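You operate a simulated robot arm through the tools that you are given. There is no shell and no other tool.

You are at the controls of a simulated robot arm. One attempt, no reset.

Task
Paint one long edge of the top cream panel, then switch off.
Fine: before you switch on: panel on the turn plate, fence on SMALL, weight on top; a full white coat; leave the table past the wheel.
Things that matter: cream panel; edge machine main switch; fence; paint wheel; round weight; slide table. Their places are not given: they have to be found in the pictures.

Only the result counts: the job must be done as asked and must still hold three seconds after the hand-in. Knocking over, shifting, dropping, spilling or breaking anything else fails it.

Robot
A 7-joint arm with a three-finger gripper, fixed in place. Base frame: the origin is at the foot of the arm, x ahead of it, y to its left, z up. Lengths are in m, angles in rad, forces in N, time in s.
Its first joint turns from -2.897 to 2.897 rad. Payload 2.69 kg.
The TCP is the grasp point between the finger pads, 0.03 m short of the fingertips. In the tool frame z runs along the fingers and y along their closing line. The gripper opens to 0.128 m. The gripper's body begins 0.117 m behind the TCP.
Orientation is told as [roll, pitch, yaw] about the base's x, y, z axes, in that order, counted from this pose: with the fingers straight down and closing along the base's y, the tool's x points along the base's -x, its y along +y and its z along -z.

Tools
- The arm moves only by the tool play_rows. Its argument "rows" is a list of rows, each an object (a shift or turn left out is 0, a gripper value left out holds the last) with "slide": the shift along the base's x, y, z in units of 40 mm (1.0 is 40 mm), a list of three; "delta_rot": the turn, a rotation vector about the base's x, y, z in units of 6 degrees (1.0 is 6 degrees), a list of three. In form: [{"slide": [dx, dy, dz], "delta_rot": [rx, ry, rz]}, ...]. A call has 1 to 20 rows; each row shifts and turns the commanded pose from where the row before left it. "fingers" is the gripper command, from -1 (shut) to 1 (fully open), values between in proportion, set as the call begins (left out, the last holds). A call with a number of a shift or a turn outside -1 to 1 is refused whole. Rows are played at 5 a second. More than 0.05 m and 0.15 rad between two rows, or a gripper value outside its range, and nothing of the call is played. Where a pose cannot be reached the arm comes as near as it can. A force on the tool above 40 N (or 10 N above the force at the start of the call, whichever is more), or a blocked arm, ends the call early, and 0.2 s more pass. The fingers move at their own pace and stop on an object; they squeeze with about 44 N. The grip force told is the motor's: it shows also when the fingers shut on nothing. Time passes only in rows, and 0.2 s behind the last, so rows that do not move let the fingers close. It gives the time, the measured TCP pose, the force on the tool (base axes), the opening and the grip force at its end, in the units of the frame above (readings bear some noise), with the torque about the TCP (base axes, N m) and any sound that the robot's microphone picked up, and new pictures: "views" is both (left out), scene, wrist or none.
- Cameras (640 x 400 px; columns grow to the right, rows downward): "scene" is fixed at [0.3969, -0.6596, 1.6598]; the picture's right is [0.96, -0.28, 0.00], its down [-0.15, -0.53, -0.84] and it looks along [0.23, 0.80, -0.55] (base axes); focal length 370 px, centre (320, 200). "wrist" rides on the gripper at [0.058, 0.054, -0.131] in the tool frame; the picture's right is [-0.68, 0.74, 0.00], its down [-0.62, -0.57, -0.55] and it looks along [-0.40, -0.37, 0.84] (tool axes); focal length 234 px, centre (320, 200).
- move_column(by): slides the trunk up (or, below 0, down) by that many m; the arm rides with it, the base frame stays. It gives what a move gives, with no picture.
- probe_pixels(camera, pixels): for up to 12 pixels [column, row] of the newest picture of that camera ("zoom" is the newest enlarged one), the place [x, y, z] in the base frame of the surface seen there, good to about 0.002 m, but the place of the scene camera against the robot may be out by one fixed shift of up to 0.018 m in any direction. It takes no simulated time.
- enlarge(camera, box): a new picture of the part [left, top, right, bottom] of that camera's present view, enlarged. It takes no simulated time.
- sign_off(): hands the job in; it is judged then, once.

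Leave the gripper open and the arm clear of the work at the hand-in unless told otherwise.

The tools are called after "Request:" by a JSON object that holds its "name" and its "arguments". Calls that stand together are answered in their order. play_rows: Moves the arm, as the interface text tells. Its arguments: {"type":"object","properties":{"rows":{"type":"array"},"fingers":{"type":"number"},"views":{"type":"string","enum":["both","scene","wrist","none"]}},"required":["rows"]} The other tools are called the same way: move_column (by) slides the trunk up or down; probe_pixels (camera, pixels) gives the place of the surface under pixels of a picture; enlarge (camera, box) takes an enlarged picture of a part of a camera's view; sign_off () hands the job in.

At the start:

```text
clock: 0.0
tool_pos: [0.6182, 0.3594, 1.1882]
ee_rot: [0.0, -0.001, 0.001]
wrist_force: [0.2, -0.2, 0.2]
moment: [0.0, 0.02, 0.0]
opening: 0.1279
gripper_force: 0.2
trunk travel left (down, up): [-0.15, 0.2]
```

scene: 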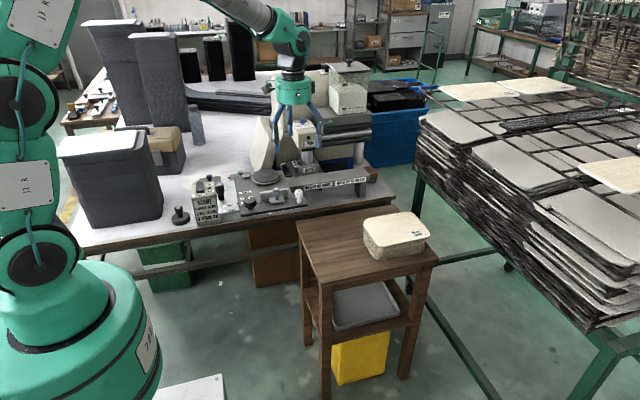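
wrist: 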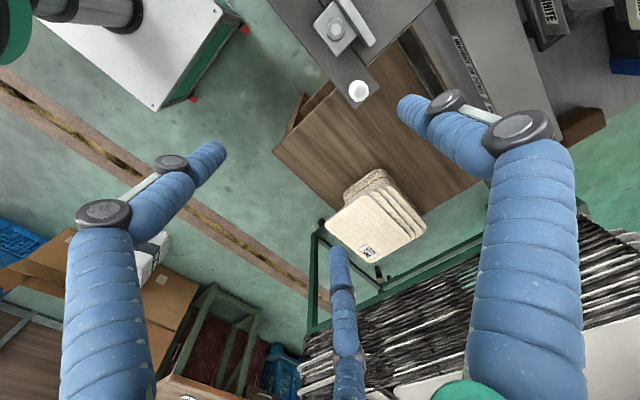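

I see a bench with a machine (around pixels 190-370, 170-215 in the scene), and a stack of cream panels on a wooden stool at about (395, 235). I'll enlarge these areas to find the parts.

Request:
{"name": "enlarge", "arguments": {"camera": "scene", "box": [170, 120, 390, 258]}}

Request:
{"name": "enlarge", "arguments": {"camera": "scene", "box": [290, 180, 450, 280]}}

Request:
{"name": "enlarge", "arguments": {"camera": "wrist", "box": [260, 0, 580, 200]}}

```text
2.90 times, centred on (280, 189) of scene
```

zoom: 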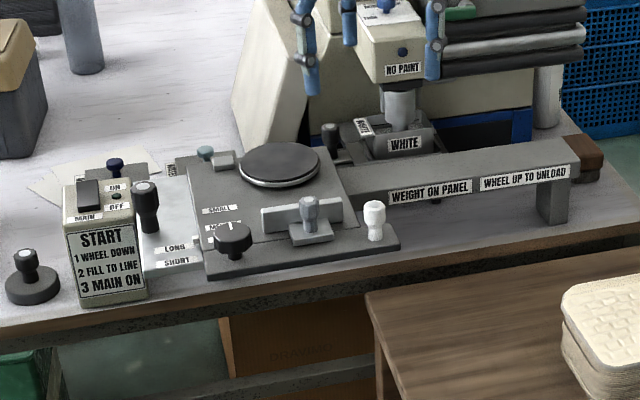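

```text
4.00 times, centred on (370, 230) of scene
```

zoom: 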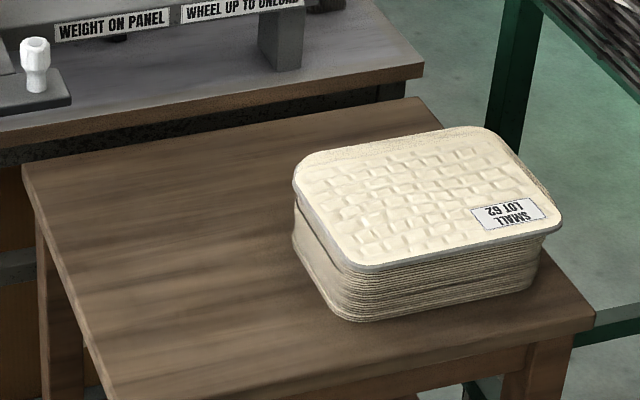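

```text
2.00 times, centred on (420, 100) of wrist
```

zoom: 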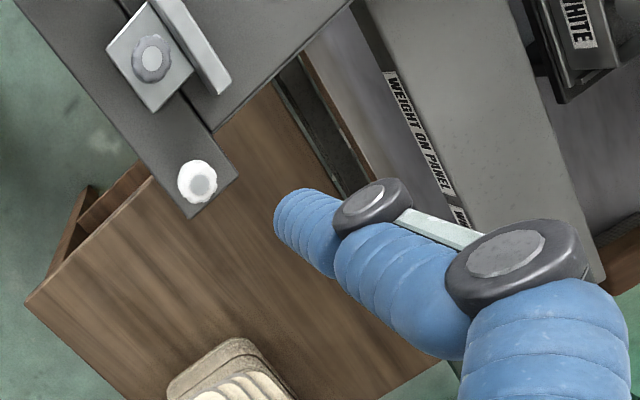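

The bench holds a machine with a START box, a turn plate, fence marks, stops and labels. I'll enlarge more closely to read every label and see each part.

Request:
{"name": "enlarge", "arguments": {"camera": "scene", "box": [170, 165, 250, 215]}}

Request:
{"name": "enlarge", "arguments": {"camera": "scene", "box": [225, 160, 305, 210]}}

Request:
{"name": "enlarge", "arguments": {"camera": "scene", "box": [265, 110, 345, 160]}}

Request:
{"name": "enlarge", "arguments": {"camera": "scene", "box": [275, 140, 395, 215]}}

Request:
{"name": "enlarge", "arguments": {"camera": "scene", "box": [60, 90, 220, 190]}}

```text
8.00 times, centred on (210, 190) of scene
```

zoom: 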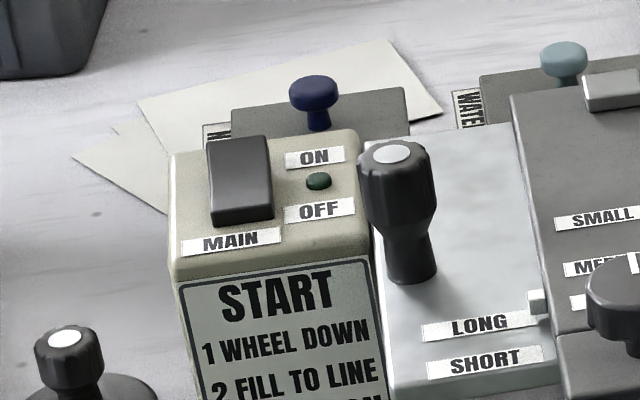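

```text
8.00 times, centred on (265, 185) of scene
```

zoom: 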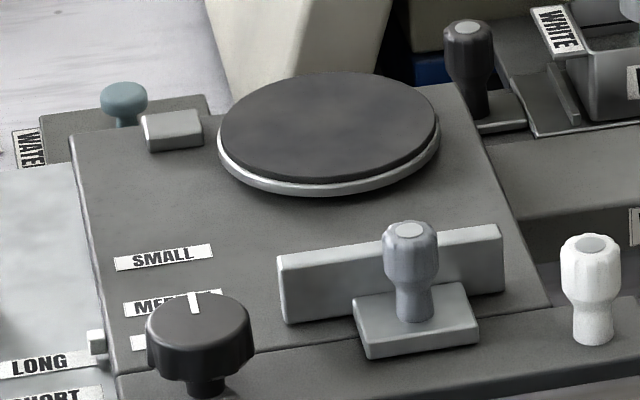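

```text
8.00 times, centred on (305, 135) of scene
```

zoom: 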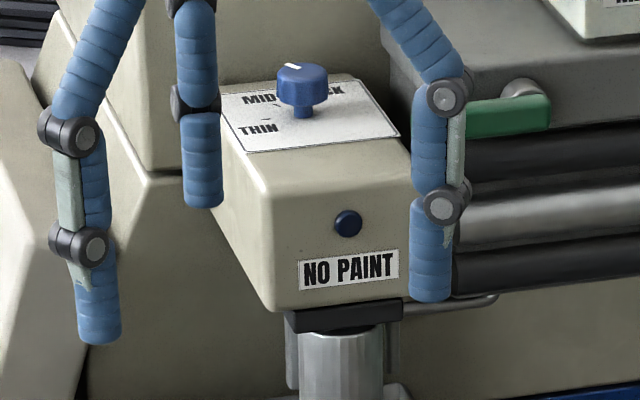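

```text
5.33 times, centred on (335, 178) of scene
```

zoom: 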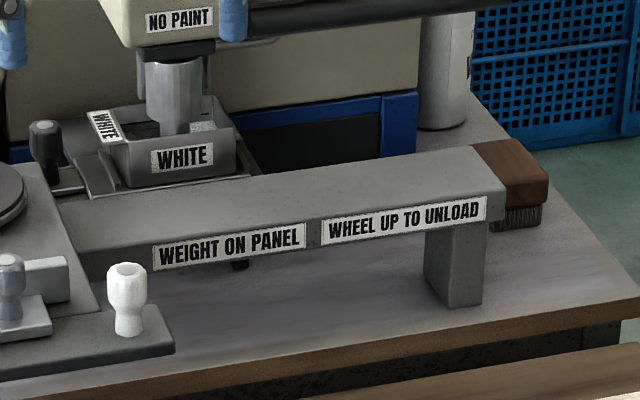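

```text
4.00 times, centred on (140, 140) of scene
```

zoom: 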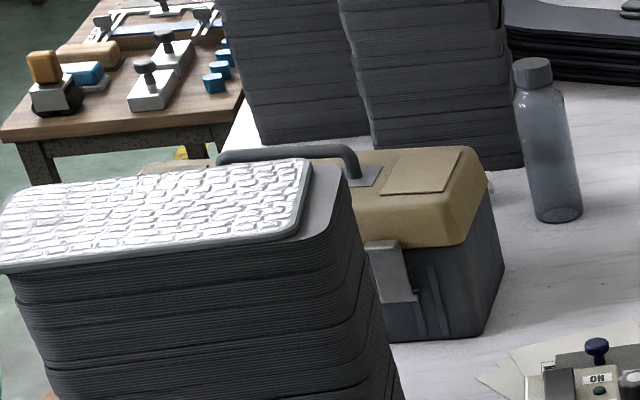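

Next I'll probe the main parts in the scene picture to get their places (panel top corners, plate, fence, weight, switch, wheel, table and handles).

Request:
{"name": "probe_pixels", "arguments": {"camera": "scene", "pixels": [[366, 223], [413, 212], [430, 237], [378, 246], [320, 230], [266, 176], [250, 193], [276, 187], [298, 192], [249, 200], [180, 216], [202, 186]]}}

Request:
{"name": "probe_pixels", "arguments": {"camera": "scene", "pixels": [[219, 183], [235, 210], [246, 192], [209, 176], [240, 173], [312, 163], [283, 167], [330, 180], [300, 121], [309, 138], [366, 180], [210, 187]]}}

```text
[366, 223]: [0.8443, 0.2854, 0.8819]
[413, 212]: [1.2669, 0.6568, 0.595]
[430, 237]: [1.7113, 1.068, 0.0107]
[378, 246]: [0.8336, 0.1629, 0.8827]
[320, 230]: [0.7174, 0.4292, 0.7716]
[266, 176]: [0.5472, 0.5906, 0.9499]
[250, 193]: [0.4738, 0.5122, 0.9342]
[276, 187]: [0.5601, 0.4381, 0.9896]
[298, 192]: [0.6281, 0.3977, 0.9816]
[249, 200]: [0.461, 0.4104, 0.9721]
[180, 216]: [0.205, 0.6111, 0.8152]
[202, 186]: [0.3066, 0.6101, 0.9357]
```

```text
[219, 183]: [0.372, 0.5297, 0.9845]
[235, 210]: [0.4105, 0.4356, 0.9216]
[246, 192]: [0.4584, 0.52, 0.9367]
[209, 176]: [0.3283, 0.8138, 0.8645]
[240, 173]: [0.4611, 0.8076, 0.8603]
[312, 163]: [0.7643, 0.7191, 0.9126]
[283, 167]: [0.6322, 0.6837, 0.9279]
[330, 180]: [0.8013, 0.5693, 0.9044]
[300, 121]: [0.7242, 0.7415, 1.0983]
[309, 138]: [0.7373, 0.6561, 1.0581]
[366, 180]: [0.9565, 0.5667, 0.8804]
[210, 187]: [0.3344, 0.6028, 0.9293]
```

The machine parts sit on the bench around (0.2–1.0, 0.4–0.8) with tops at z≈0.93–1.1. I'll move the wrist camera up and back so it looks down at the machine (TCP to about (0.44, 0.60, 1.23)).

Request:
{"name": "play_rows", "arguments": {"rows": [{"slide": [-0.6, 0.8, 0.15]}, {"slide": [-0.6, 0.8, 0.15]}, {"slide": [-0.6, 0.8, 0.15]}, {"slide": [-0.6, 0.8, 0.15]}, {"slide": [-0.6, 0.8, 0.15]}, {"slide": [-0.6, 0.8, 0.15]}, {"slide": [-0.6, 0.8, 0.15]}], "views": "both"}}

```text
clock: 1.6
tool_pos: [0.4494, 0.5829, 1.2298]
ee_rot: [-0.002, 0.0, -0.002]
wrist_force: [-0.5, 0.2, -0.7]
moment: [0.0, 0.02, 0.02]
opening: 0.1283
gripper_force: 0.1
trunk travel left (down, up): [-0.15, 0.2]
```

scene: 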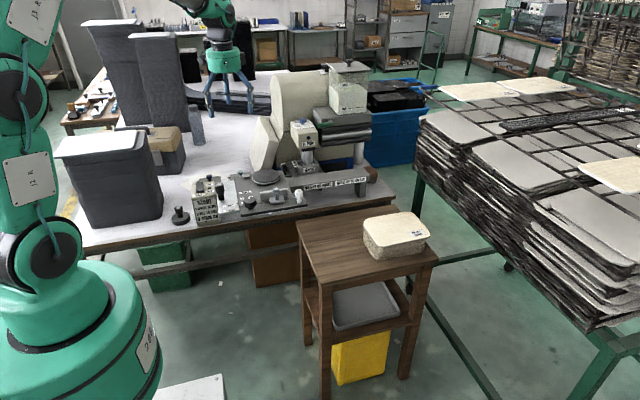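
wrist: 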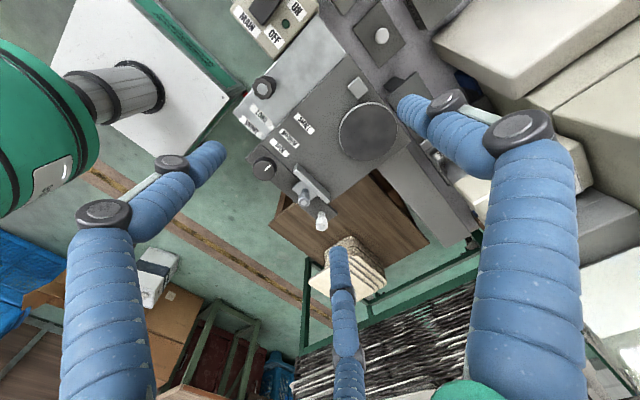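

The view is now clear. I'll enlarge the machine in both pictures.

Request:
{"name": "enlarge", "arguments": {"camera": "scene", "box": [240, 60, 400, 160]}}

Request:
{"name": "enlarge", "arguments": {"camera": "scene", "box": [270, 100, 390, 175]}}

Request:
{"name": "enlarge", "arguments": {"camera": "wrist", "box": [220, 60, 460, 210]}}

Request:
{"name": "enlarge", "arguments": {"camera": "wrist", "box": [300, 0, 500, 125]}}

```text
4.00 times, centred on (320, 110) of scene
```

zoom: 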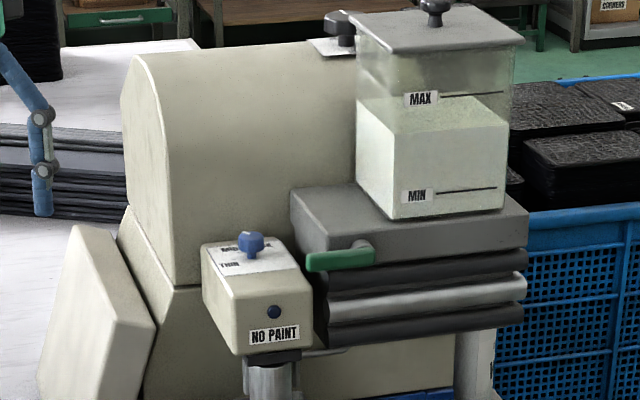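

```text
5.33 times, centred on (330, 138) of scene
```

zoom: 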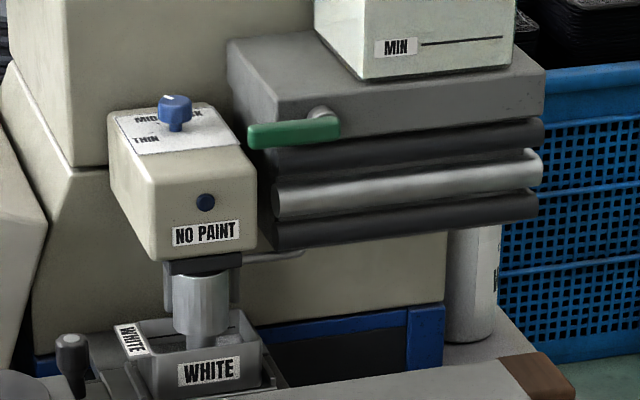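

```text
2.67 times, centred on (340, 135) of wrist
```

zoom: 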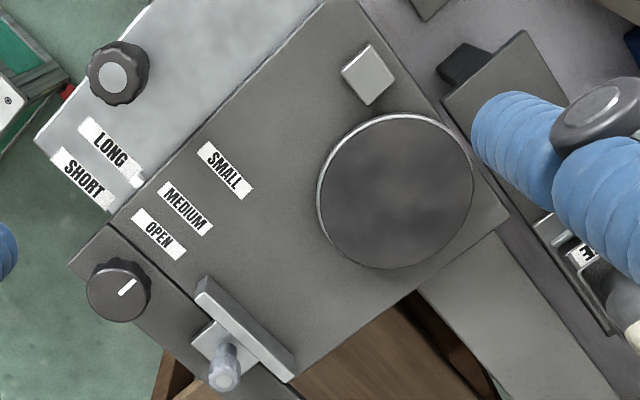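

```text
3.20 times, centred on (400, 62) of wrist
```

zoom: 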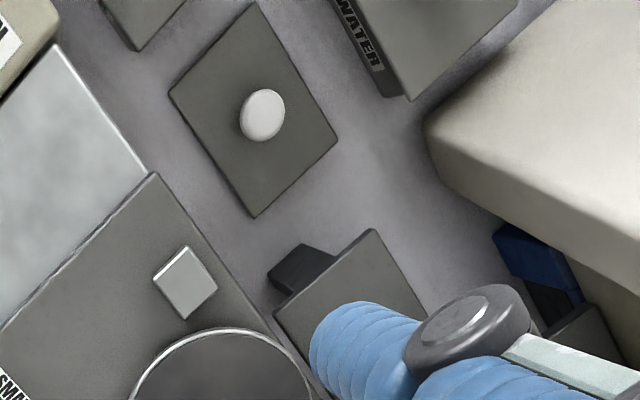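

The labels read SMALL / MEDIUM / OPEN for the fence, and the fence is now by OPEN. LONG / SHORT are on the light plate. The hopper has MIN/MAX lines and a green lever. I'll lower the wrist camera for a closer look at the table, at TCP z≈1.09, which is still above all the handles.

Request:
{"name": "play_rows", "arguments": {"rows": [{"slide": [-0.2, -0.4, -0.85]}, {"slide": [-0.2, -0.4, -0.85]}, {"slide": [-0.2, -0.4, -0.85]}, {"slide": [-0.15, -0.4, -0.85]}], "views": "wrist"}}

```text
clock: 2.6
tool_pos: [0.4209, 0.5198, 1.0921]
ee_rot: [0.0, 0.0, 0.0]
wrist_force: [-0.5, 0.8, 1.2]
moment: [-0.03, -0.03, 0.03]
opening: 0.1281
gripper_force: 0.0
trunk travel left (down, up): [-0.15, 0.2]
```

wrist: 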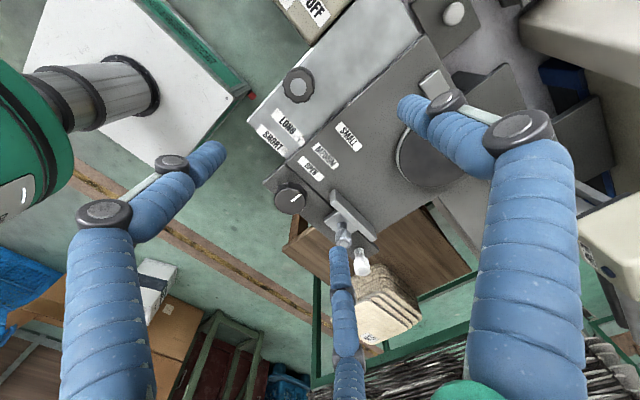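

Request:
{"name": "enlarge", "arguments": {"camera": "wrist", "box": [230, 60, 400, 166]}}

Request:
{"name": "enlarge", "arguments": {"camera": "wrist", "box": [250, 140, 410, 240]}}

Request:
{"name": "probe_pixels", "arguments": {"camera": "wrist", "pixels": [[298, 85], [287, 124], [349, 133], [325, 155], [311, 168], [272, 137], [361, 264], [345, 240], [350, 215], [290, 196], [312, 205], [300, 150]]}}

```text
3.76 times, centred on (315, 113) of wrist
```

zoom: 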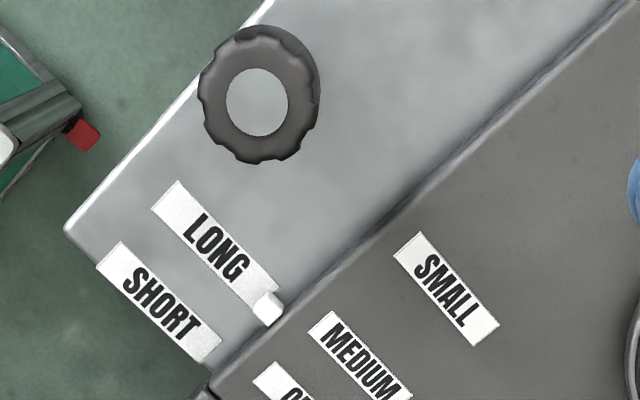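

```text
4.00 times, centred on (330, 190) of wrist
```

zoom: 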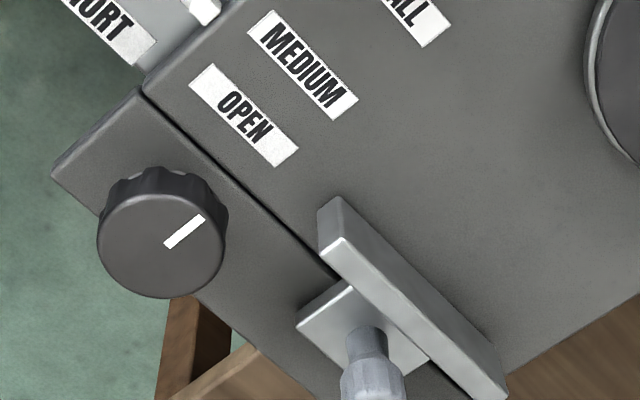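

```text
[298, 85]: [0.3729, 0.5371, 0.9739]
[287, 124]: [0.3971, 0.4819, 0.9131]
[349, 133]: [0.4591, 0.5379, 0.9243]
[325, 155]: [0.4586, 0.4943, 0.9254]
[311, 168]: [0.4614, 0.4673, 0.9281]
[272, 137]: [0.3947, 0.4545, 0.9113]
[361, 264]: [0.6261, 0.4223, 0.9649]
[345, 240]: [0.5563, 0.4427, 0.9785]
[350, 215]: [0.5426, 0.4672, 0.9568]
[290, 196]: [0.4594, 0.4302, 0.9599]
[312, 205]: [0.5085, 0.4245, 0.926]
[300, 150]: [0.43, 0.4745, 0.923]
```

The scene and wrist readings differ by about (0, -0.01, +0.011), so I'll trust the wrist readings. Now I'll take very close enlarged views of the wheel and trough, the switch, the weight and the dial in the scene picture.

Request:
{"name": "enlarge", "arguments": {"camera": "scene", "box": [276, 140, 332, 175]}}

Request:
{"name": "enlarge", "arguments": {"camera": "scene", "box": [284, 115, 340, 150]}}

Request:
{"name": "enlarge", "arguments": {"camera": "scene", "box": [230, 180, 318, 235]}}

Request:
{"name": "enlarge", "arguments": {"camera": "scene", "box": [320, 60, 384, 100]}}

Request:
{"name": "enlarge", "arguments": {"camera": "scene", "box": [165, 190, 229, 230]}}

```text
11.43 times, centred on (304, 158) of scene
```

zoom: 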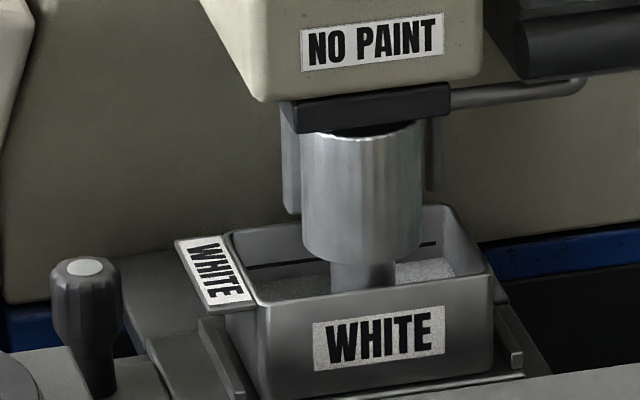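

```text
11.43 times, centred on (312, 132) of scene
```

zoom: 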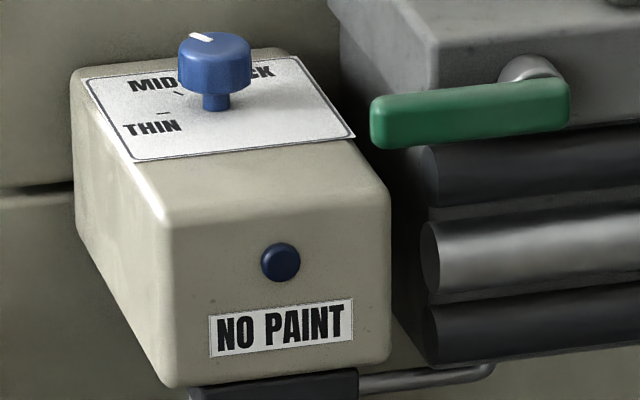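

```text
7.27 times, centred on (274, 208) of scene
```

zoom: 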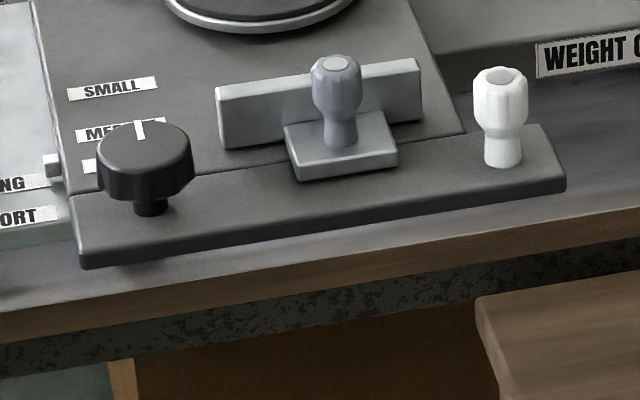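

```text
10.00 times, centred on (352, 80) of scene
```

zoom: 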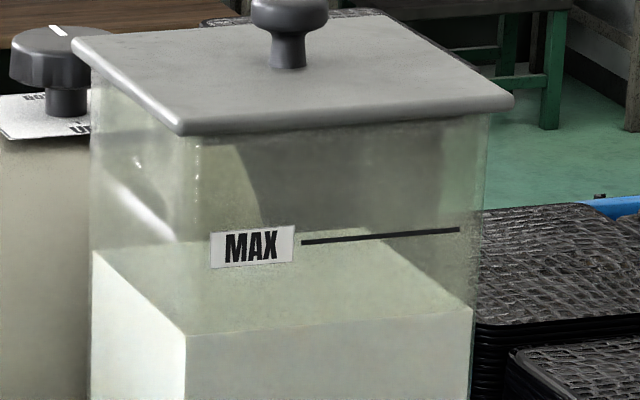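

```text
10.00 times, centred on (197, 210) of scene
```

zoom: 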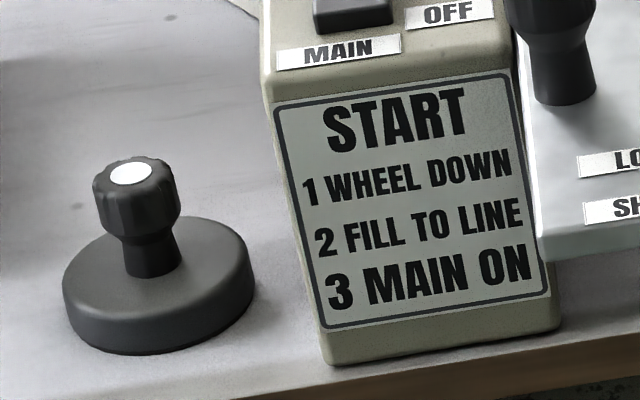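

Behind the hopper, near scene (337, 68), there is another dial with an UP/DOWN label, probably the wheel height. I'll enlarge that, the thickness dial, the trough and the switch.

Request:
{"name": "enlarge", "arguments": {"camera": "scene", "box": [316, 56, 348, 76]}}

Request:
{"name": "enlarge", "arguments": {"camera": "scene", "box": [290, 154, 322, 174]}}

Request:
{"name": "enlarge", "arguments": {"camera": "scene", "box": [288, 114, 320, 134]}}

Request:
{"name": "enlarge", "arguments": {"camera": "scene", "box": [190, 175, 222, 195]}}

Request:
{"name": "probe_pixels", "arguments": {"camera": "scene", "pixels": [[337, 65], [336, 72], [303, 119], [325, 125], [314, 128], [350, 60], [330, 100], [302, 148], [305, 171], [294, 164], [280, 167], [365, 215]]}}

```text
16.00 times, centred on (332, 66) of scene
```

zoom: 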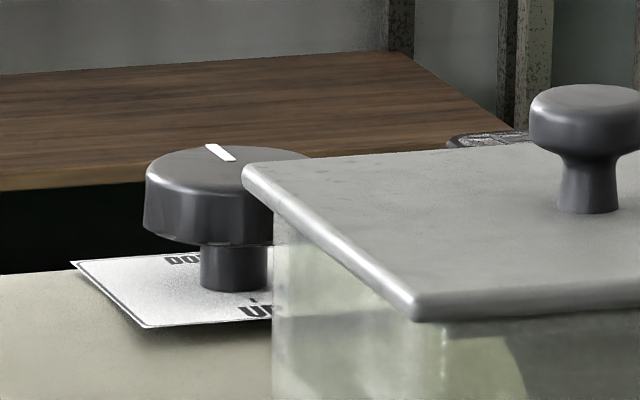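

```text
16.00 times, centred on (306, 164) of scene
```

zoom: 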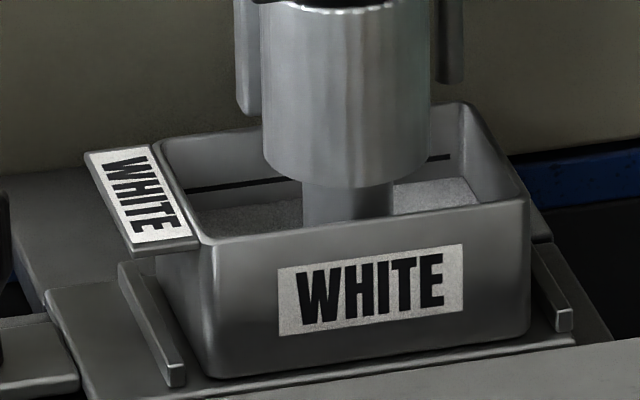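

```text
16.00 times, centred on (304, 124) of scene
```

zoom: 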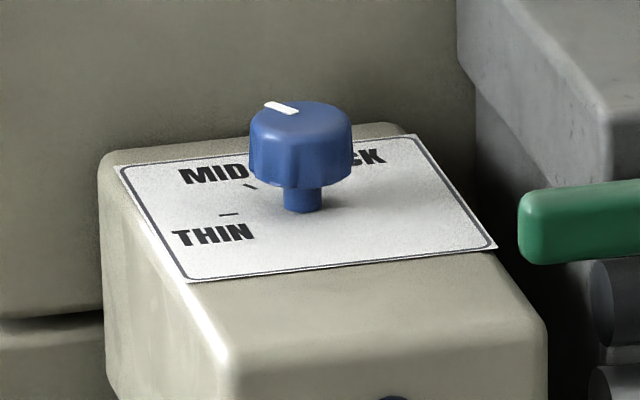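

```text
16.00 times, centred on (206, 185) of scene
```

zoom: 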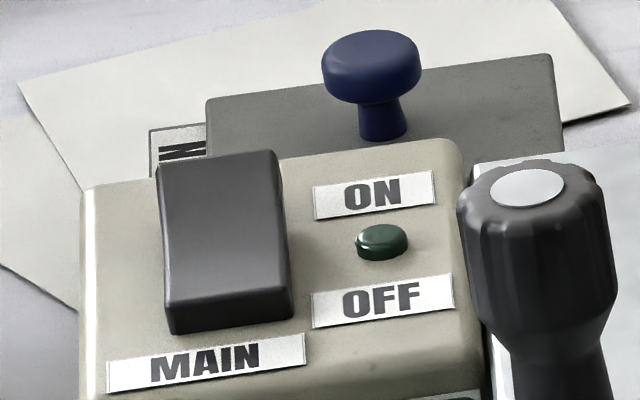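

```text
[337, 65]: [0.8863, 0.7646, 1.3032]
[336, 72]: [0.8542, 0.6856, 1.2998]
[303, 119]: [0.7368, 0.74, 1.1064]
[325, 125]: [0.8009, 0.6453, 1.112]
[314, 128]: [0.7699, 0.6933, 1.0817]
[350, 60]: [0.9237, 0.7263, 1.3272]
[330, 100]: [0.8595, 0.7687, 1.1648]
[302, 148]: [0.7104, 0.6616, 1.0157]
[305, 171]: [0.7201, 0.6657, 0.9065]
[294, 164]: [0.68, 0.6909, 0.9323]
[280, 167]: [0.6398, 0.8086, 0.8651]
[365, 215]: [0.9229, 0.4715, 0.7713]
```

The dial behind the hopper reads DOWN/UP. The thickness dial seems to point at MID. The trough shows a fill line with the content below it. Next I'll move the wrist camera over the panel stack to study it.

Request:
{"name": "play_rows", "arguments": {"rows": [{"slide": [0.9, -0.55, 0]}, {"slide": [0.9, -0.55, 0]}, {"slide": [0.9, -0.55, 0]}, {"slide": [0.9, -0.55, 0]}, {"slide": [0.9, -0.55, 0]}, {"slide": [0.9, -0.55, 0]}, {"slide": [0.9, -0.55, 0]}, {"slide": [0.9, -0.55, 0]}, {"slide": [0.9, -0.55, 0]}, {"slide": [0.9, -0.55, 0]}], "views": "wrist"}}

```text
clock: 4.8
tool_pos: [0.7781, 0.2991, 1.0945]
ee_rot: [0.0, 0.0, -0.003]
wrist_force: [-0.5, 0.5, -0.2]
moment: [-0.02, -0.02, -0.03]
opening: 0.1279
gripper_force: 0.0
trunk travel left (down, up): [-0.15, 0.2]
```

wrist: 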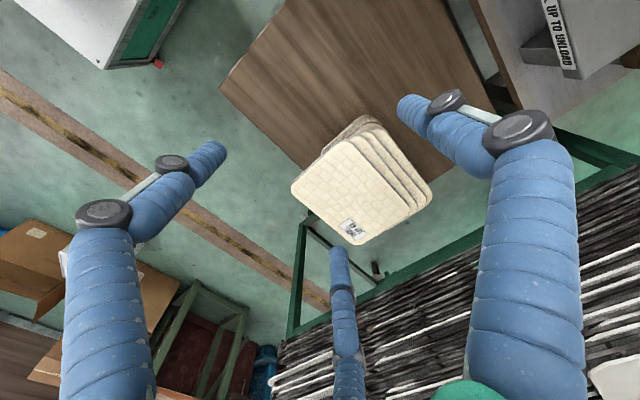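

Request:
{"name": "enlarge", "arguments": {"camera": "wrist", "box": [280, 105, 440, 255]}}

Request:
{"name": "probe_pixels", "arguments": {"camera": "wrist", "pixels": [[294, 186], [349, 141], [410, 216], [352, 242], [350, 190], [395, 215], [425, 200], [300, 120], [322, 165], [380, 178], [320, 212], [355, 120]]}}

```text
2.67 times, centred on (360, 180) of wrist
```

zoom: 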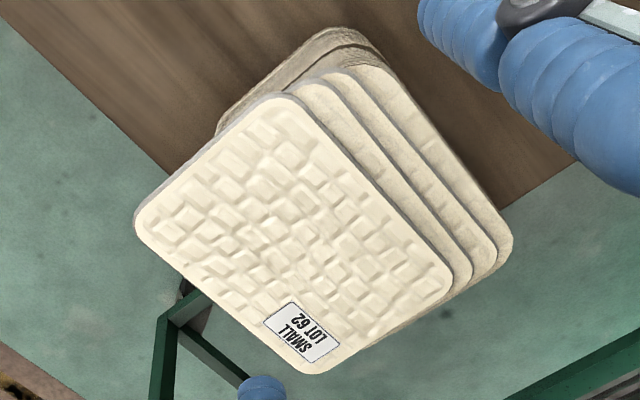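

```text
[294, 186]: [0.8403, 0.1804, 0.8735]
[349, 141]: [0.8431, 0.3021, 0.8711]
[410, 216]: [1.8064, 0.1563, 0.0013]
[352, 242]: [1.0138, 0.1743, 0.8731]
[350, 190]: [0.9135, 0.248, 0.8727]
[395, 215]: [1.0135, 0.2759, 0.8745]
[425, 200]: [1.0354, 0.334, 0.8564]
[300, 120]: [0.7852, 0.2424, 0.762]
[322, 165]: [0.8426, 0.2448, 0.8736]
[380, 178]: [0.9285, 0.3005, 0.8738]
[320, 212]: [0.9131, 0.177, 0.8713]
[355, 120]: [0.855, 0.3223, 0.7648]
```

The top panel (SMALL, LOT 62) lies at about x 0.84–1.02, y 0.17–0.305, z≈0.873, with the next panels fanned toward +y. I'll enlarge the panel edges and probe them for exact dimensions.

Request:
{"name": "enlarge", "arguments": {"camera": "wrist", "box": [280, 105, 440, 255]}}

Request:
{"name": "probe_pixels", "arguments": {"camera": "zoom", "pixels": [[137, 215], [275, 99], [285, 97], [466, 280], [460, 290], [312, 370], [215, 292], [222, 298], [370, 180], [378, 182], [200, 160], [390, 330]]}}

Request:
{"name": "probe_pixels", "arguments": {"camera": "zoom", "pixels": [[340, 100], [345, 110], [375, 75], [390, 80], [480, 230], [500, 240], [325, 45], [430, 230], [450, 210], [470, 200], [445, 240], [410, 220]]}}

```text
2.67 times, centred on (360, 180) of wrist
```

zoom: 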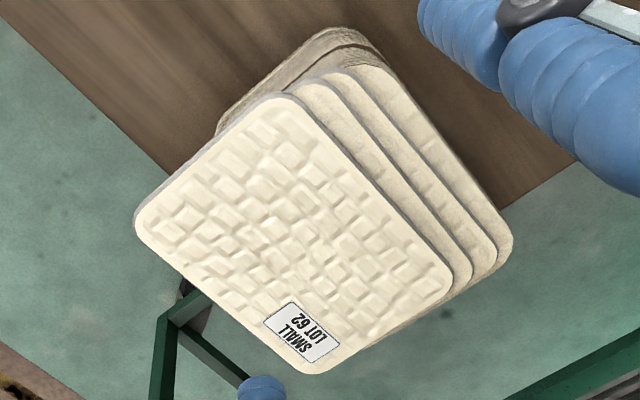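

```text
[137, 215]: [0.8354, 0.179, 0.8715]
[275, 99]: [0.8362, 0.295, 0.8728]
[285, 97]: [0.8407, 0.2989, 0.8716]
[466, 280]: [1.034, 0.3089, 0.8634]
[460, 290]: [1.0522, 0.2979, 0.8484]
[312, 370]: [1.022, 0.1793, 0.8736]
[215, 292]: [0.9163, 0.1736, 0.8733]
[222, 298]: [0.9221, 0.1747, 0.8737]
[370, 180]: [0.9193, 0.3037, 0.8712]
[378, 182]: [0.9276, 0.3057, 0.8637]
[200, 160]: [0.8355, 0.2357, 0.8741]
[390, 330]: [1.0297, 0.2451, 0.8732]
```

```text
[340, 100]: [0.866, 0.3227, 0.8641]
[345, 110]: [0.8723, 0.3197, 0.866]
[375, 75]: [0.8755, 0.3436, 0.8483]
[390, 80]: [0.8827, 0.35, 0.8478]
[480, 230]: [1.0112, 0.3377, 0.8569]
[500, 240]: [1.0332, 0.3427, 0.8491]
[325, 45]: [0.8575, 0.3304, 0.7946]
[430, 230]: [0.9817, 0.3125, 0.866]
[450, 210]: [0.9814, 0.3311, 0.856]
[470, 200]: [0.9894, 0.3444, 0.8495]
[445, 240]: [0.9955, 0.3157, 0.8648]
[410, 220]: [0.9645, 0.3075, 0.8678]
```

The top panel is about 0.195 × 0.132 m and 8 mm thick. It overhangs the next one by ~16 mm on the -y side, so it can be pinched there. Before that I want the state of the UP/DOWN dial near (0.886, 0.785, 1.29), so I'll rise, yaw 90° and look at the head and dial from above.

Request:
{"name": "play_rows", "arguments": {"rows": [{"slide": [-0.28, 0.52, 0.54], "delta_rot": [0, 0, 1]}, {"slide": [-0.28, 0.52, 0.54], "delta_rot": [0, 0, 1]}, {"slide": [-0.28, 0.52, 0.54], "delta_rot": [0, 0, 1]}, {"slide": [-0.28, 0.52, 0.54], "delta_rot": [0, 0, 1]}, {"slide": [-0.28, 0.52, 0.54], "delta_rot": [0, 0, 1]}, {"slide": [-0.28, 0.52, 0.54], "delta_rot": [0, 0, 1]}, {"slide": [-0.28, 0.52, 0.54], "delta_rot": [0, 0, 1]}, {"slide": [-0.28, 0.52, 0.54], "delta_rot": [0, 0, 1]}, {"slide": [-0.28, 0.52, 0.54], "delta_rot": [0, 0, 1]}, {"slide": [-0.28, 0.52, 0.54], "delta_rot": [0, 0, 1]}, {"slide": [-0.28, 0.52, 0.54], "delta_rot": [0, 0, 1]}, {"slide": [-0.28, 0.52, 0.54], "delta_rot": [0, 0, 1]}, {"slide": [-0.28, 0.52, 0.54], "delta_rot": [0, 0, 1]}, {"slide": [-0.28, 0.52, 0.54], "delta_rot": [0, 0, 1]}, {"slide": [-0.28, 0.52, 0.54], "delta_rot": [0, 0, 1]}], "views": "both"}}

```text
clock: 8.0
tool_pos: [0.6137, 0.6114, 1.4198]
ee_rot: [-0.001, 0.002, 1.573]
wrist_force: [-0.4, 0.3, -0.2]
moment: [0.04, 0.01, -0.01]
opening: 0.1279
gripper_force: 0.0
trunk travel left (down, up): [-0.15, 0.2]
```

scene: 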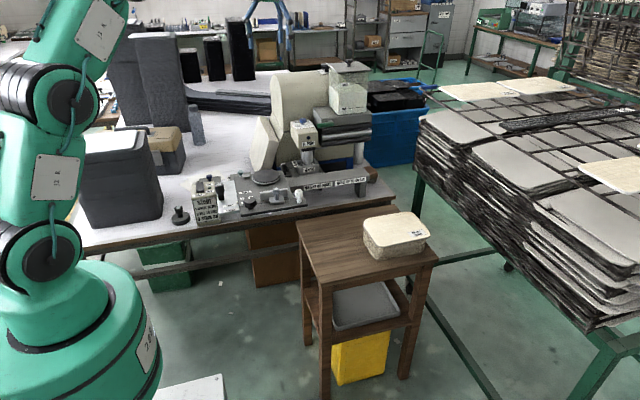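
wrist: 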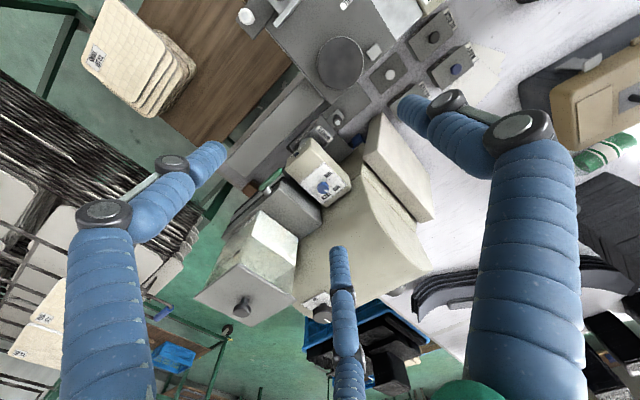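

This view shows the head and hopper from above. I'll enlarge the head, the dial at about (320, 308), and the trays.

Request:
{"name": "enlarge", "arguments": {"camera": "wrist", "box": [280, 280, 344, 320]}}

Request:
{"name": "enlarge", "arguments": {"camera": "wrist", "box": [210, 100, 370, 220]}}

Request:
{"name": "enlarge", "arguments": {"camera": "wrist", "box": [230, 0, 390, 110]}}

Request:
{"name": "enlarge", "arguments": {"camera": "wrist", "box": [360, 0, 480, 100]}}

Request:
{"name": "enlarge", "arguments": {"camera": "wrist", "box": [80, 0, 240, 130]}}

```text
10.00 times, centred on (312, 300) of wrist
```

zoom: 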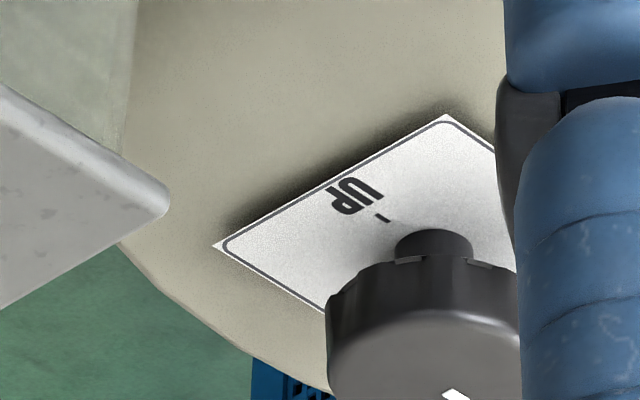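

```text
3.33 times, centred on (290, 160) of wrist
```

zoom: 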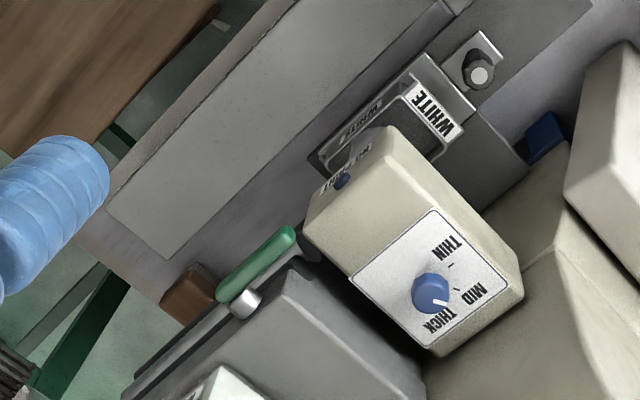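

```text
3.64 times, centred on (310, 55) of wrist
```

zoom: 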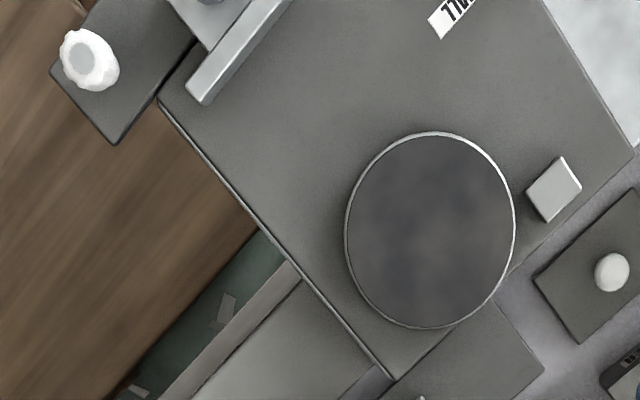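

```text
4.00 times, centred on (420, 50) of wrist
```

zoom: 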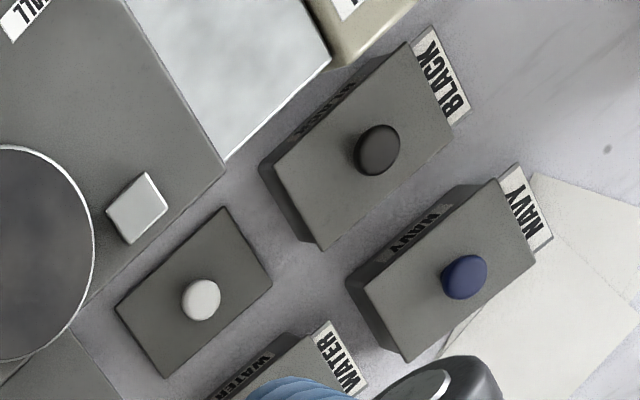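

```text
3.08 times, centred on (160, 65) of wrist
```

zoom: 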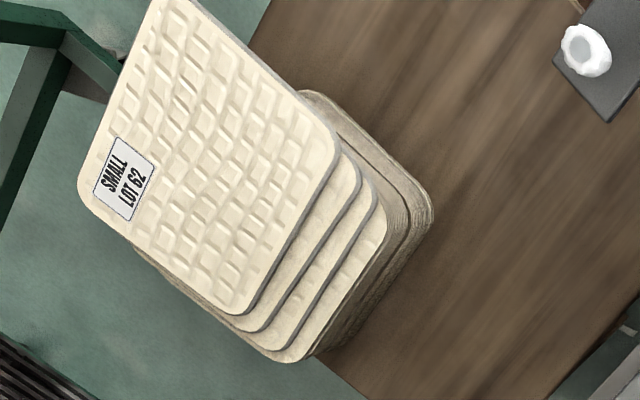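

The UP/DOWN pointer stands opposite UP, so the wheel appears to be DOWN. Thickness seems to be at MID. I'll probe the turn plate, block, deck corners, fence and lever from this view.

Request:
{"name": "enlarge", "arguments": {"camera": "wrist", "box": [230, 0, 390, 100]}}

Request:
{"name": "probe_pixels", "arguments": {"camera": "zoom", "pixels": [[440, 180], [350, 252], [540, 252], [440, 150], [440, 340], [580, 205], [620, 178], [40, 60], [180, 100], [190, 95], [270, 240], [420, 400]]}}

Request:
{"name": "enlarge", "arguments": {"camera": "wrist", "box": [300, 160, 348, 190]}}

Request:
{"name": "enlarge", "arguments": {"camera": "wrist", "box": [255, 160, 303, 190]}}

Request:
{"name": "enlarge", "arguments": {"camera": "wrist", "box": [285, 110, 349, 150]}}

```text
4.00 times, centred on (310, 50) of wrist
```

zoom: 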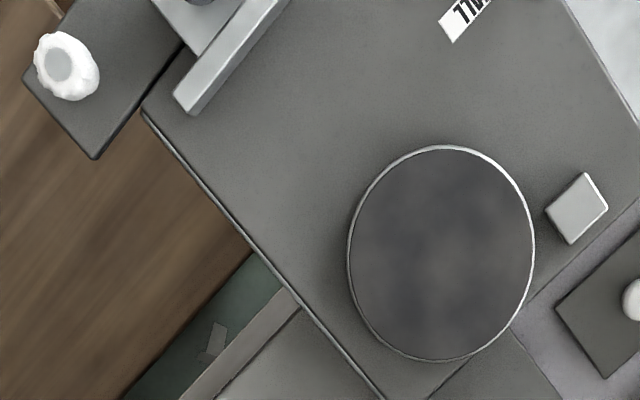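

```text
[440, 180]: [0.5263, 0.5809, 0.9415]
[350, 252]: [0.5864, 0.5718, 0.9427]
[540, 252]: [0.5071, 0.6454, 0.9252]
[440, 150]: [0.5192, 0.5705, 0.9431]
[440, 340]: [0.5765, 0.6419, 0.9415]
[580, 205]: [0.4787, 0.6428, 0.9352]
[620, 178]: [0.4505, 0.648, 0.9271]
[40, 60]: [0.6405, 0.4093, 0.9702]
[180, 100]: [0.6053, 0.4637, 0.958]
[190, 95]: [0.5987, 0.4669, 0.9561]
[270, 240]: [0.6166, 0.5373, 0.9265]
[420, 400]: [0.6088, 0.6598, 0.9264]
```

```text
13.33 times, centred on (324, 175) of wrist
```

zoom: 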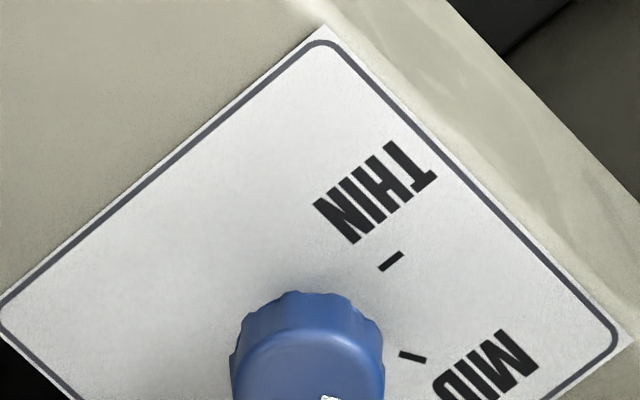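

```text
13.33 times, centred on (279, 175) of wrist
```

zoom: 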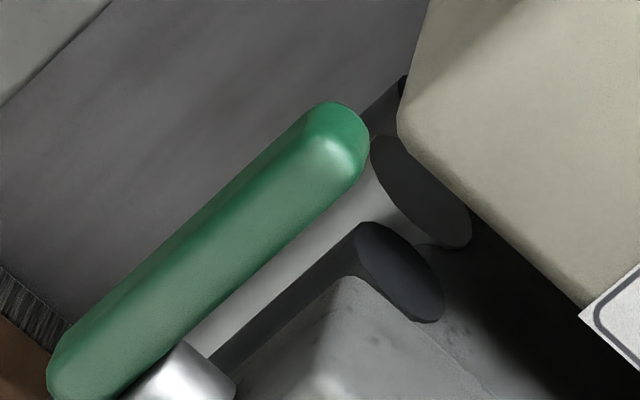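

```text
10.00 times, centred on (317, 130) of wrist
```

zoom: 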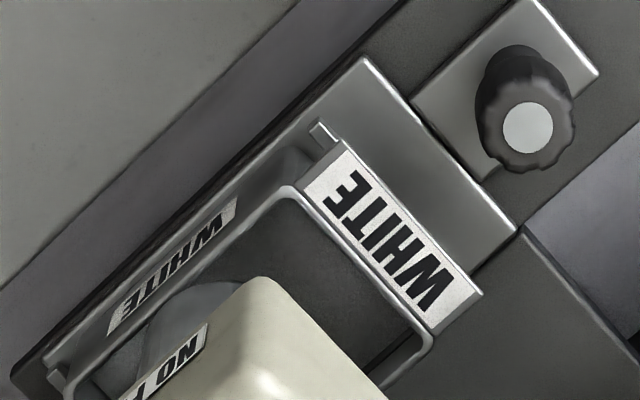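

The plate centre is about (0.549, 0.609), its top is z≈0.9415, and the deck is z≈0.926. Now I'll turn the tool level, pointing +y (roll +90°), in front of the machine. This views the wheel and trough from the front and tests the arm pose I need for pinching the panel.

Request:
{"name": "play_rows", "arguments": {"rows": [{"slide": [-0.107, -0.6, -0.333], "delta_rot": [0, 0, -1]}, {"slide": [-0.107, -0.6, -0.333], "delta_rot": [0, 0, -1]}, {"slide": [-0.107, -0.6, -0.333], "delta_rot": [0, 0, -1]}, {"slide": [-0.107, -0.6, -0.333], "delta_rot": [0, 0, -1]}, {"slide": [-0.107, -0.6, -0.333], "delta_rot": [0, 0, -1]}, {"slide": [-0.107, -0.6, -0.333], "delta_rot": [0, 0, -1]}, {"slide": [-0.107, -0.6, -0.333], "delta_rot": [0, 0, -1]}, {"slide": [-0.107, -0.6, -0.333], "delta_rot": [0, 0, -1]}, {"slide": [-0.107, -0.6, -0.333], "delta_rot": [0, 0, -1]}, {"slide": [-0.107, -0.6, -0.333], "delta_rot": [0, 0, -1]}, {"slide": [-0.107, -0.6, -0.333], "delta_rot": [0, 0, -1]}, {"slide": [-0.107, -0.6, -0.333], "delta_rot": [0, 0, -1]}, {"slide": [-0.107, -0.6, -0.333], "delta_rot": [0, 0, -1]}, {"slide": [-0.107, -0.6, -0.333], "delta_rot": [0, 0, -1]}, {"slide": [-0.107, -0.6, -0.333], "delta_rot": [0, 0, -1]}], "views": "none"}}

Request:
{"name": "play_rows", "arguments": {"rows": [{"slide": [0, 0, 0], "delta_rot": [1, 0, 0]}, {"slide": [0, 0, 0], "delta_rot": [1, 0, 0]}, {"slide": [0, 0, 0], "delta_rot": [1, 0, 0]}, {"slide": [0, 0, 0], "delta_rot": [1, 0, 0]}, {"slide": [0, 0, 0], "delta_rot": [1, 0, 0]}, {"slide": [0, 0, 0], "delta_rot": [1, 0, 0]}, {"slide": [0, 0, 0], "delta_rot": [1, 0, 0]}, {"slide": [0, 0, 0], "delta_rot": [1, 0, 0]}, {"slide": [0, 0, 0], "delta_rot": [1, 0, 0]}, {"slide": [0, 0, 0], "delta_rot": [1, 0, 0]}, {"slide": [0, 0, 0], "delta_rot": [1, 0, 0]}, {"slide": [0, 0, 0], "delta_rot": [1, 0, 0]}, {"slide": [0, 0, 0], "delta_rot": [1, 0, 0]}, {"slide": [0, 0, 0], "delta_rot": [1, 0, 0]}, {"slide": [0, 0, 0], "delta_rot": [1, 0, 0]}], "views": "both"}}

```text
clock: 11.2
tool_pos: [0.5497, 0.2514, 1.2184]
ee_rot: [0.0, 0.0, -0.002]
wrist_force: [0.1, 0.0, -0.4]
moment: [-0.01, -0.03, 0.01]
opening: 0.128
gripper_force: 0.1
trunk travel left (down, up): [-0.15, 0.2]
```

```text
clock: 14.4
tool_pos: [0.5474, 0.251, 1.2206]
ee_rot: [1.573, -0.001, 0.0]
wrist_force: [0.7, 0.0, -1.1]
moment: [-0.02, -0.02, -0.01]
opening: 0.1281
gripper_force: 0.0
trunk travel left (down, up): [-0.15, 0.2]
```

scene: 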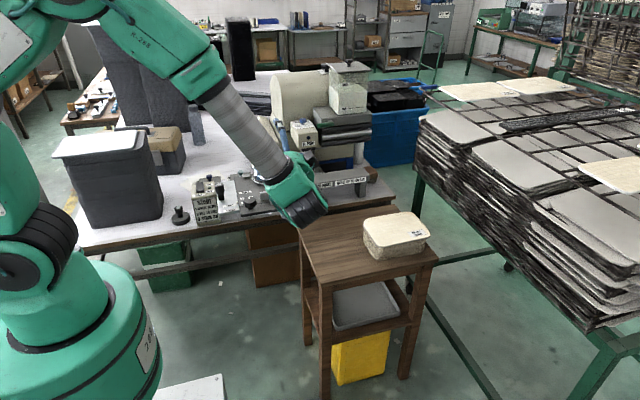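
wrist: 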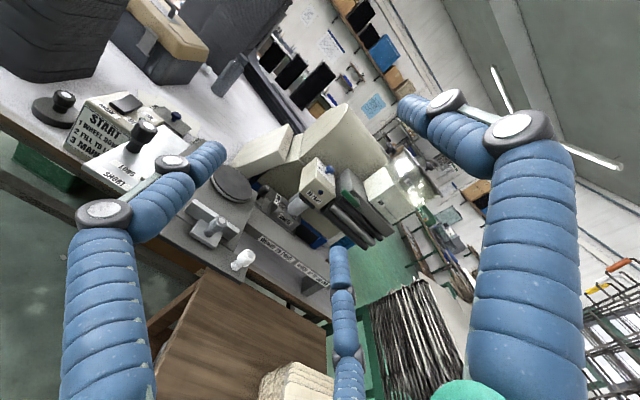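

The level pose works. I'll enlarge the wheel, trough and lever from this front view.

Request:
{"name": "enlarge", "arguments": {"camera": "wrist", "box": [220, 150, 380, 250]}}

Request:
{"name": "enlarge", "arguments": {"camera": "wrist", "box": [250, 160, 330, 230]}}

Request:
{"name": "enlarge", "arguments": {"camera": "wrist", "box": [160, 150, 280, 280]}}

```text
4.00 times, centred on (300, 200) of wrist
```

zoom: 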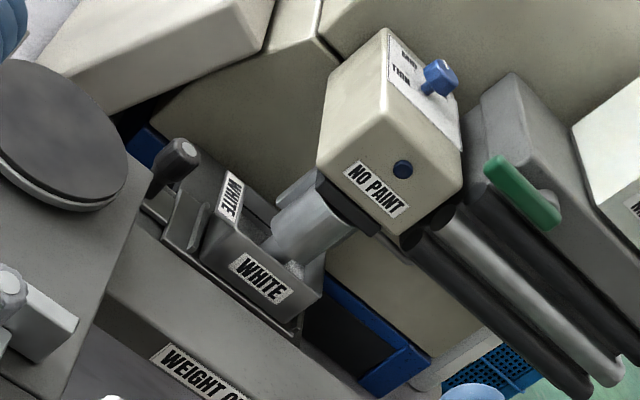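

```text
5.71 times, centred on (290, 195) of wrist
```

zoom: 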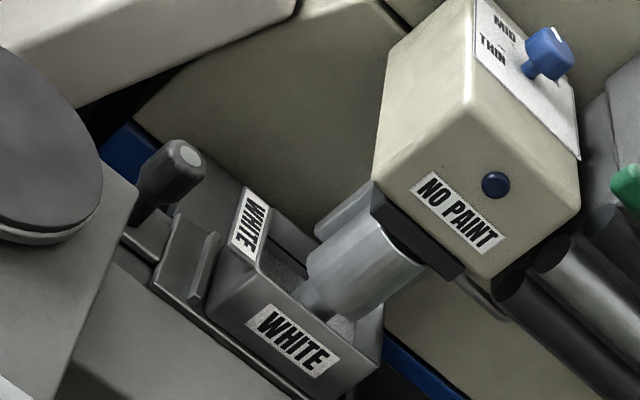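

```text
3.08 times, centred on (220, 215) of wrist
```

zoom: 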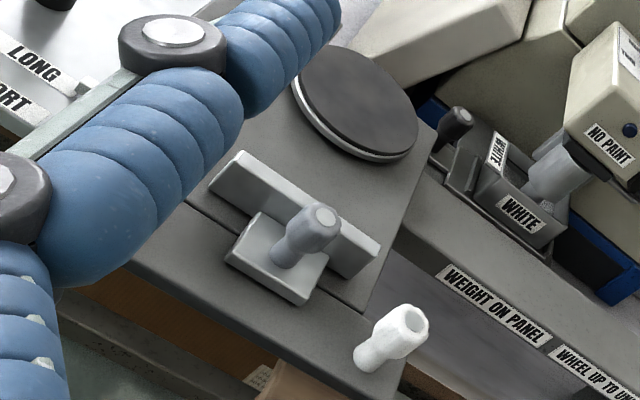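

I'll probe precise places from the wheel zoom, then from the fence/strip zoom.

Request:
{"name": "enlarge", "arguments": {"camera": "wrist", "box": [260, 170, 324, 230]}}

Request:
{"name": "probe_pixels", "arguments": {"camera": "zoom", "pixels": [[320, 250], [350, 230], [300, 270], [380, 260], [330, 285], [290, 285], [210, 215], [250, 330], [180, 165], [310, 180], [300, 240], [400, 260]]}}

```text
6.67 times, centred on (292, 200) of wrist
```

zoom: 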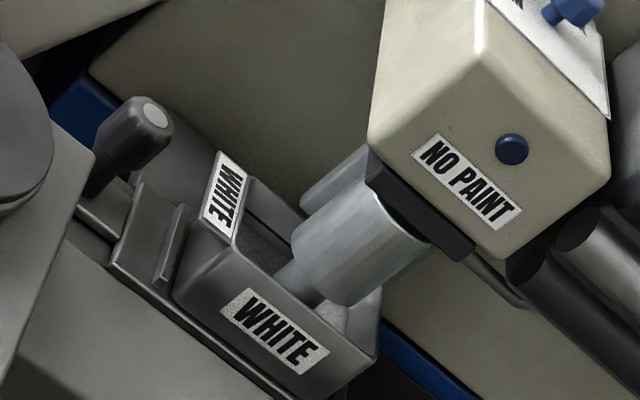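

```text
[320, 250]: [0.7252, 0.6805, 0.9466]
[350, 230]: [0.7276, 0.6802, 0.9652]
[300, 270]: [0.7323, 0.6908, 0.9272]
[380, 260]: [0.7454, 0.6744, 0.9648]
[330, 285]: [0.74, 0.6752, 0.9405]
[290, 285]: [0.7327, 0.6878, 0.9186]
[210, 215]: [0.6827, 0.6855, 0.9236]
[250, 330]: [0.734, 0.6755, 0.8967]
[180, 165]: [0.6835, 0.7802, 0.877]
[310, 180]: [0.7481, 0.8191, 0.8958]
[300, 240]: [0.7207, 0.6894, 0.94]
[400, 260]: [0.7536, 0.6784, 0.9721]
```

The wheel spans about z 0.933–0.985, with its front at y≈0.674. A centred panel's far edge at y≈0.675 would just touch it. Now the fence and strip.

Request:
{"name": "enlarge", "arguments": {"camera": "wrist", "box": [180, 190, 260, 280]}}

Request:
{"name": "probe_pixels", "arguments": {"camera": "zoom", "pixels": [[205, 65], [390, 200], [380, 215], [345, 150], [230, 160], [300, 115], [370, 330], [400, 300], [200, 215], [320, 290], [150, 170], [250, 100]]}}

```text
4.44 times, centred on (220, 235) of wrist
```

zoom: 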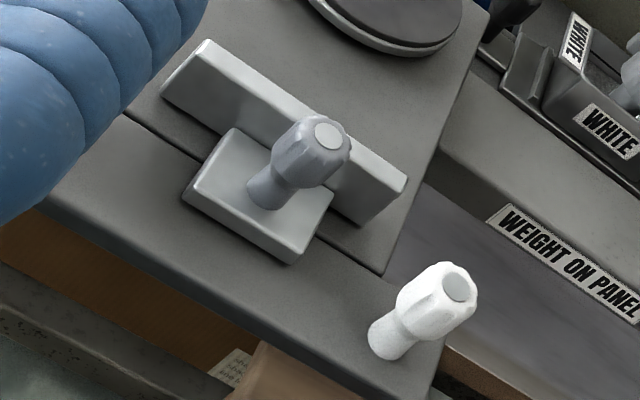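

```text
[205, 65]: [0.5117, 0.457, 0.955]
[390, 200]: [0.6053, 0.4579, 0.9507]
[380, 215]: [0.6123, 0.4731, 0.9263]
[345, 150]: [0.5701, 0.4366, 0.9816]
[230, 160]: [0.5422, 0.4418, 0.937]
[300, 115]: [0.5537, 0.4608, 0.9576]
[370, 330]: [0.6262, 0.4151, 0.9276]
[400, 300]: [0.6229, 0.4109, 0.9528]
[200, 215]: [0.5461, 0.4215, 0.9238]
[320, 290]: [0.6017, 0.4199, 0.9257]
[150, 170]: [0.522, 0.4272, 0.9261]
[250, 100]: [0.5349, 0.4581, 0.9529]
```

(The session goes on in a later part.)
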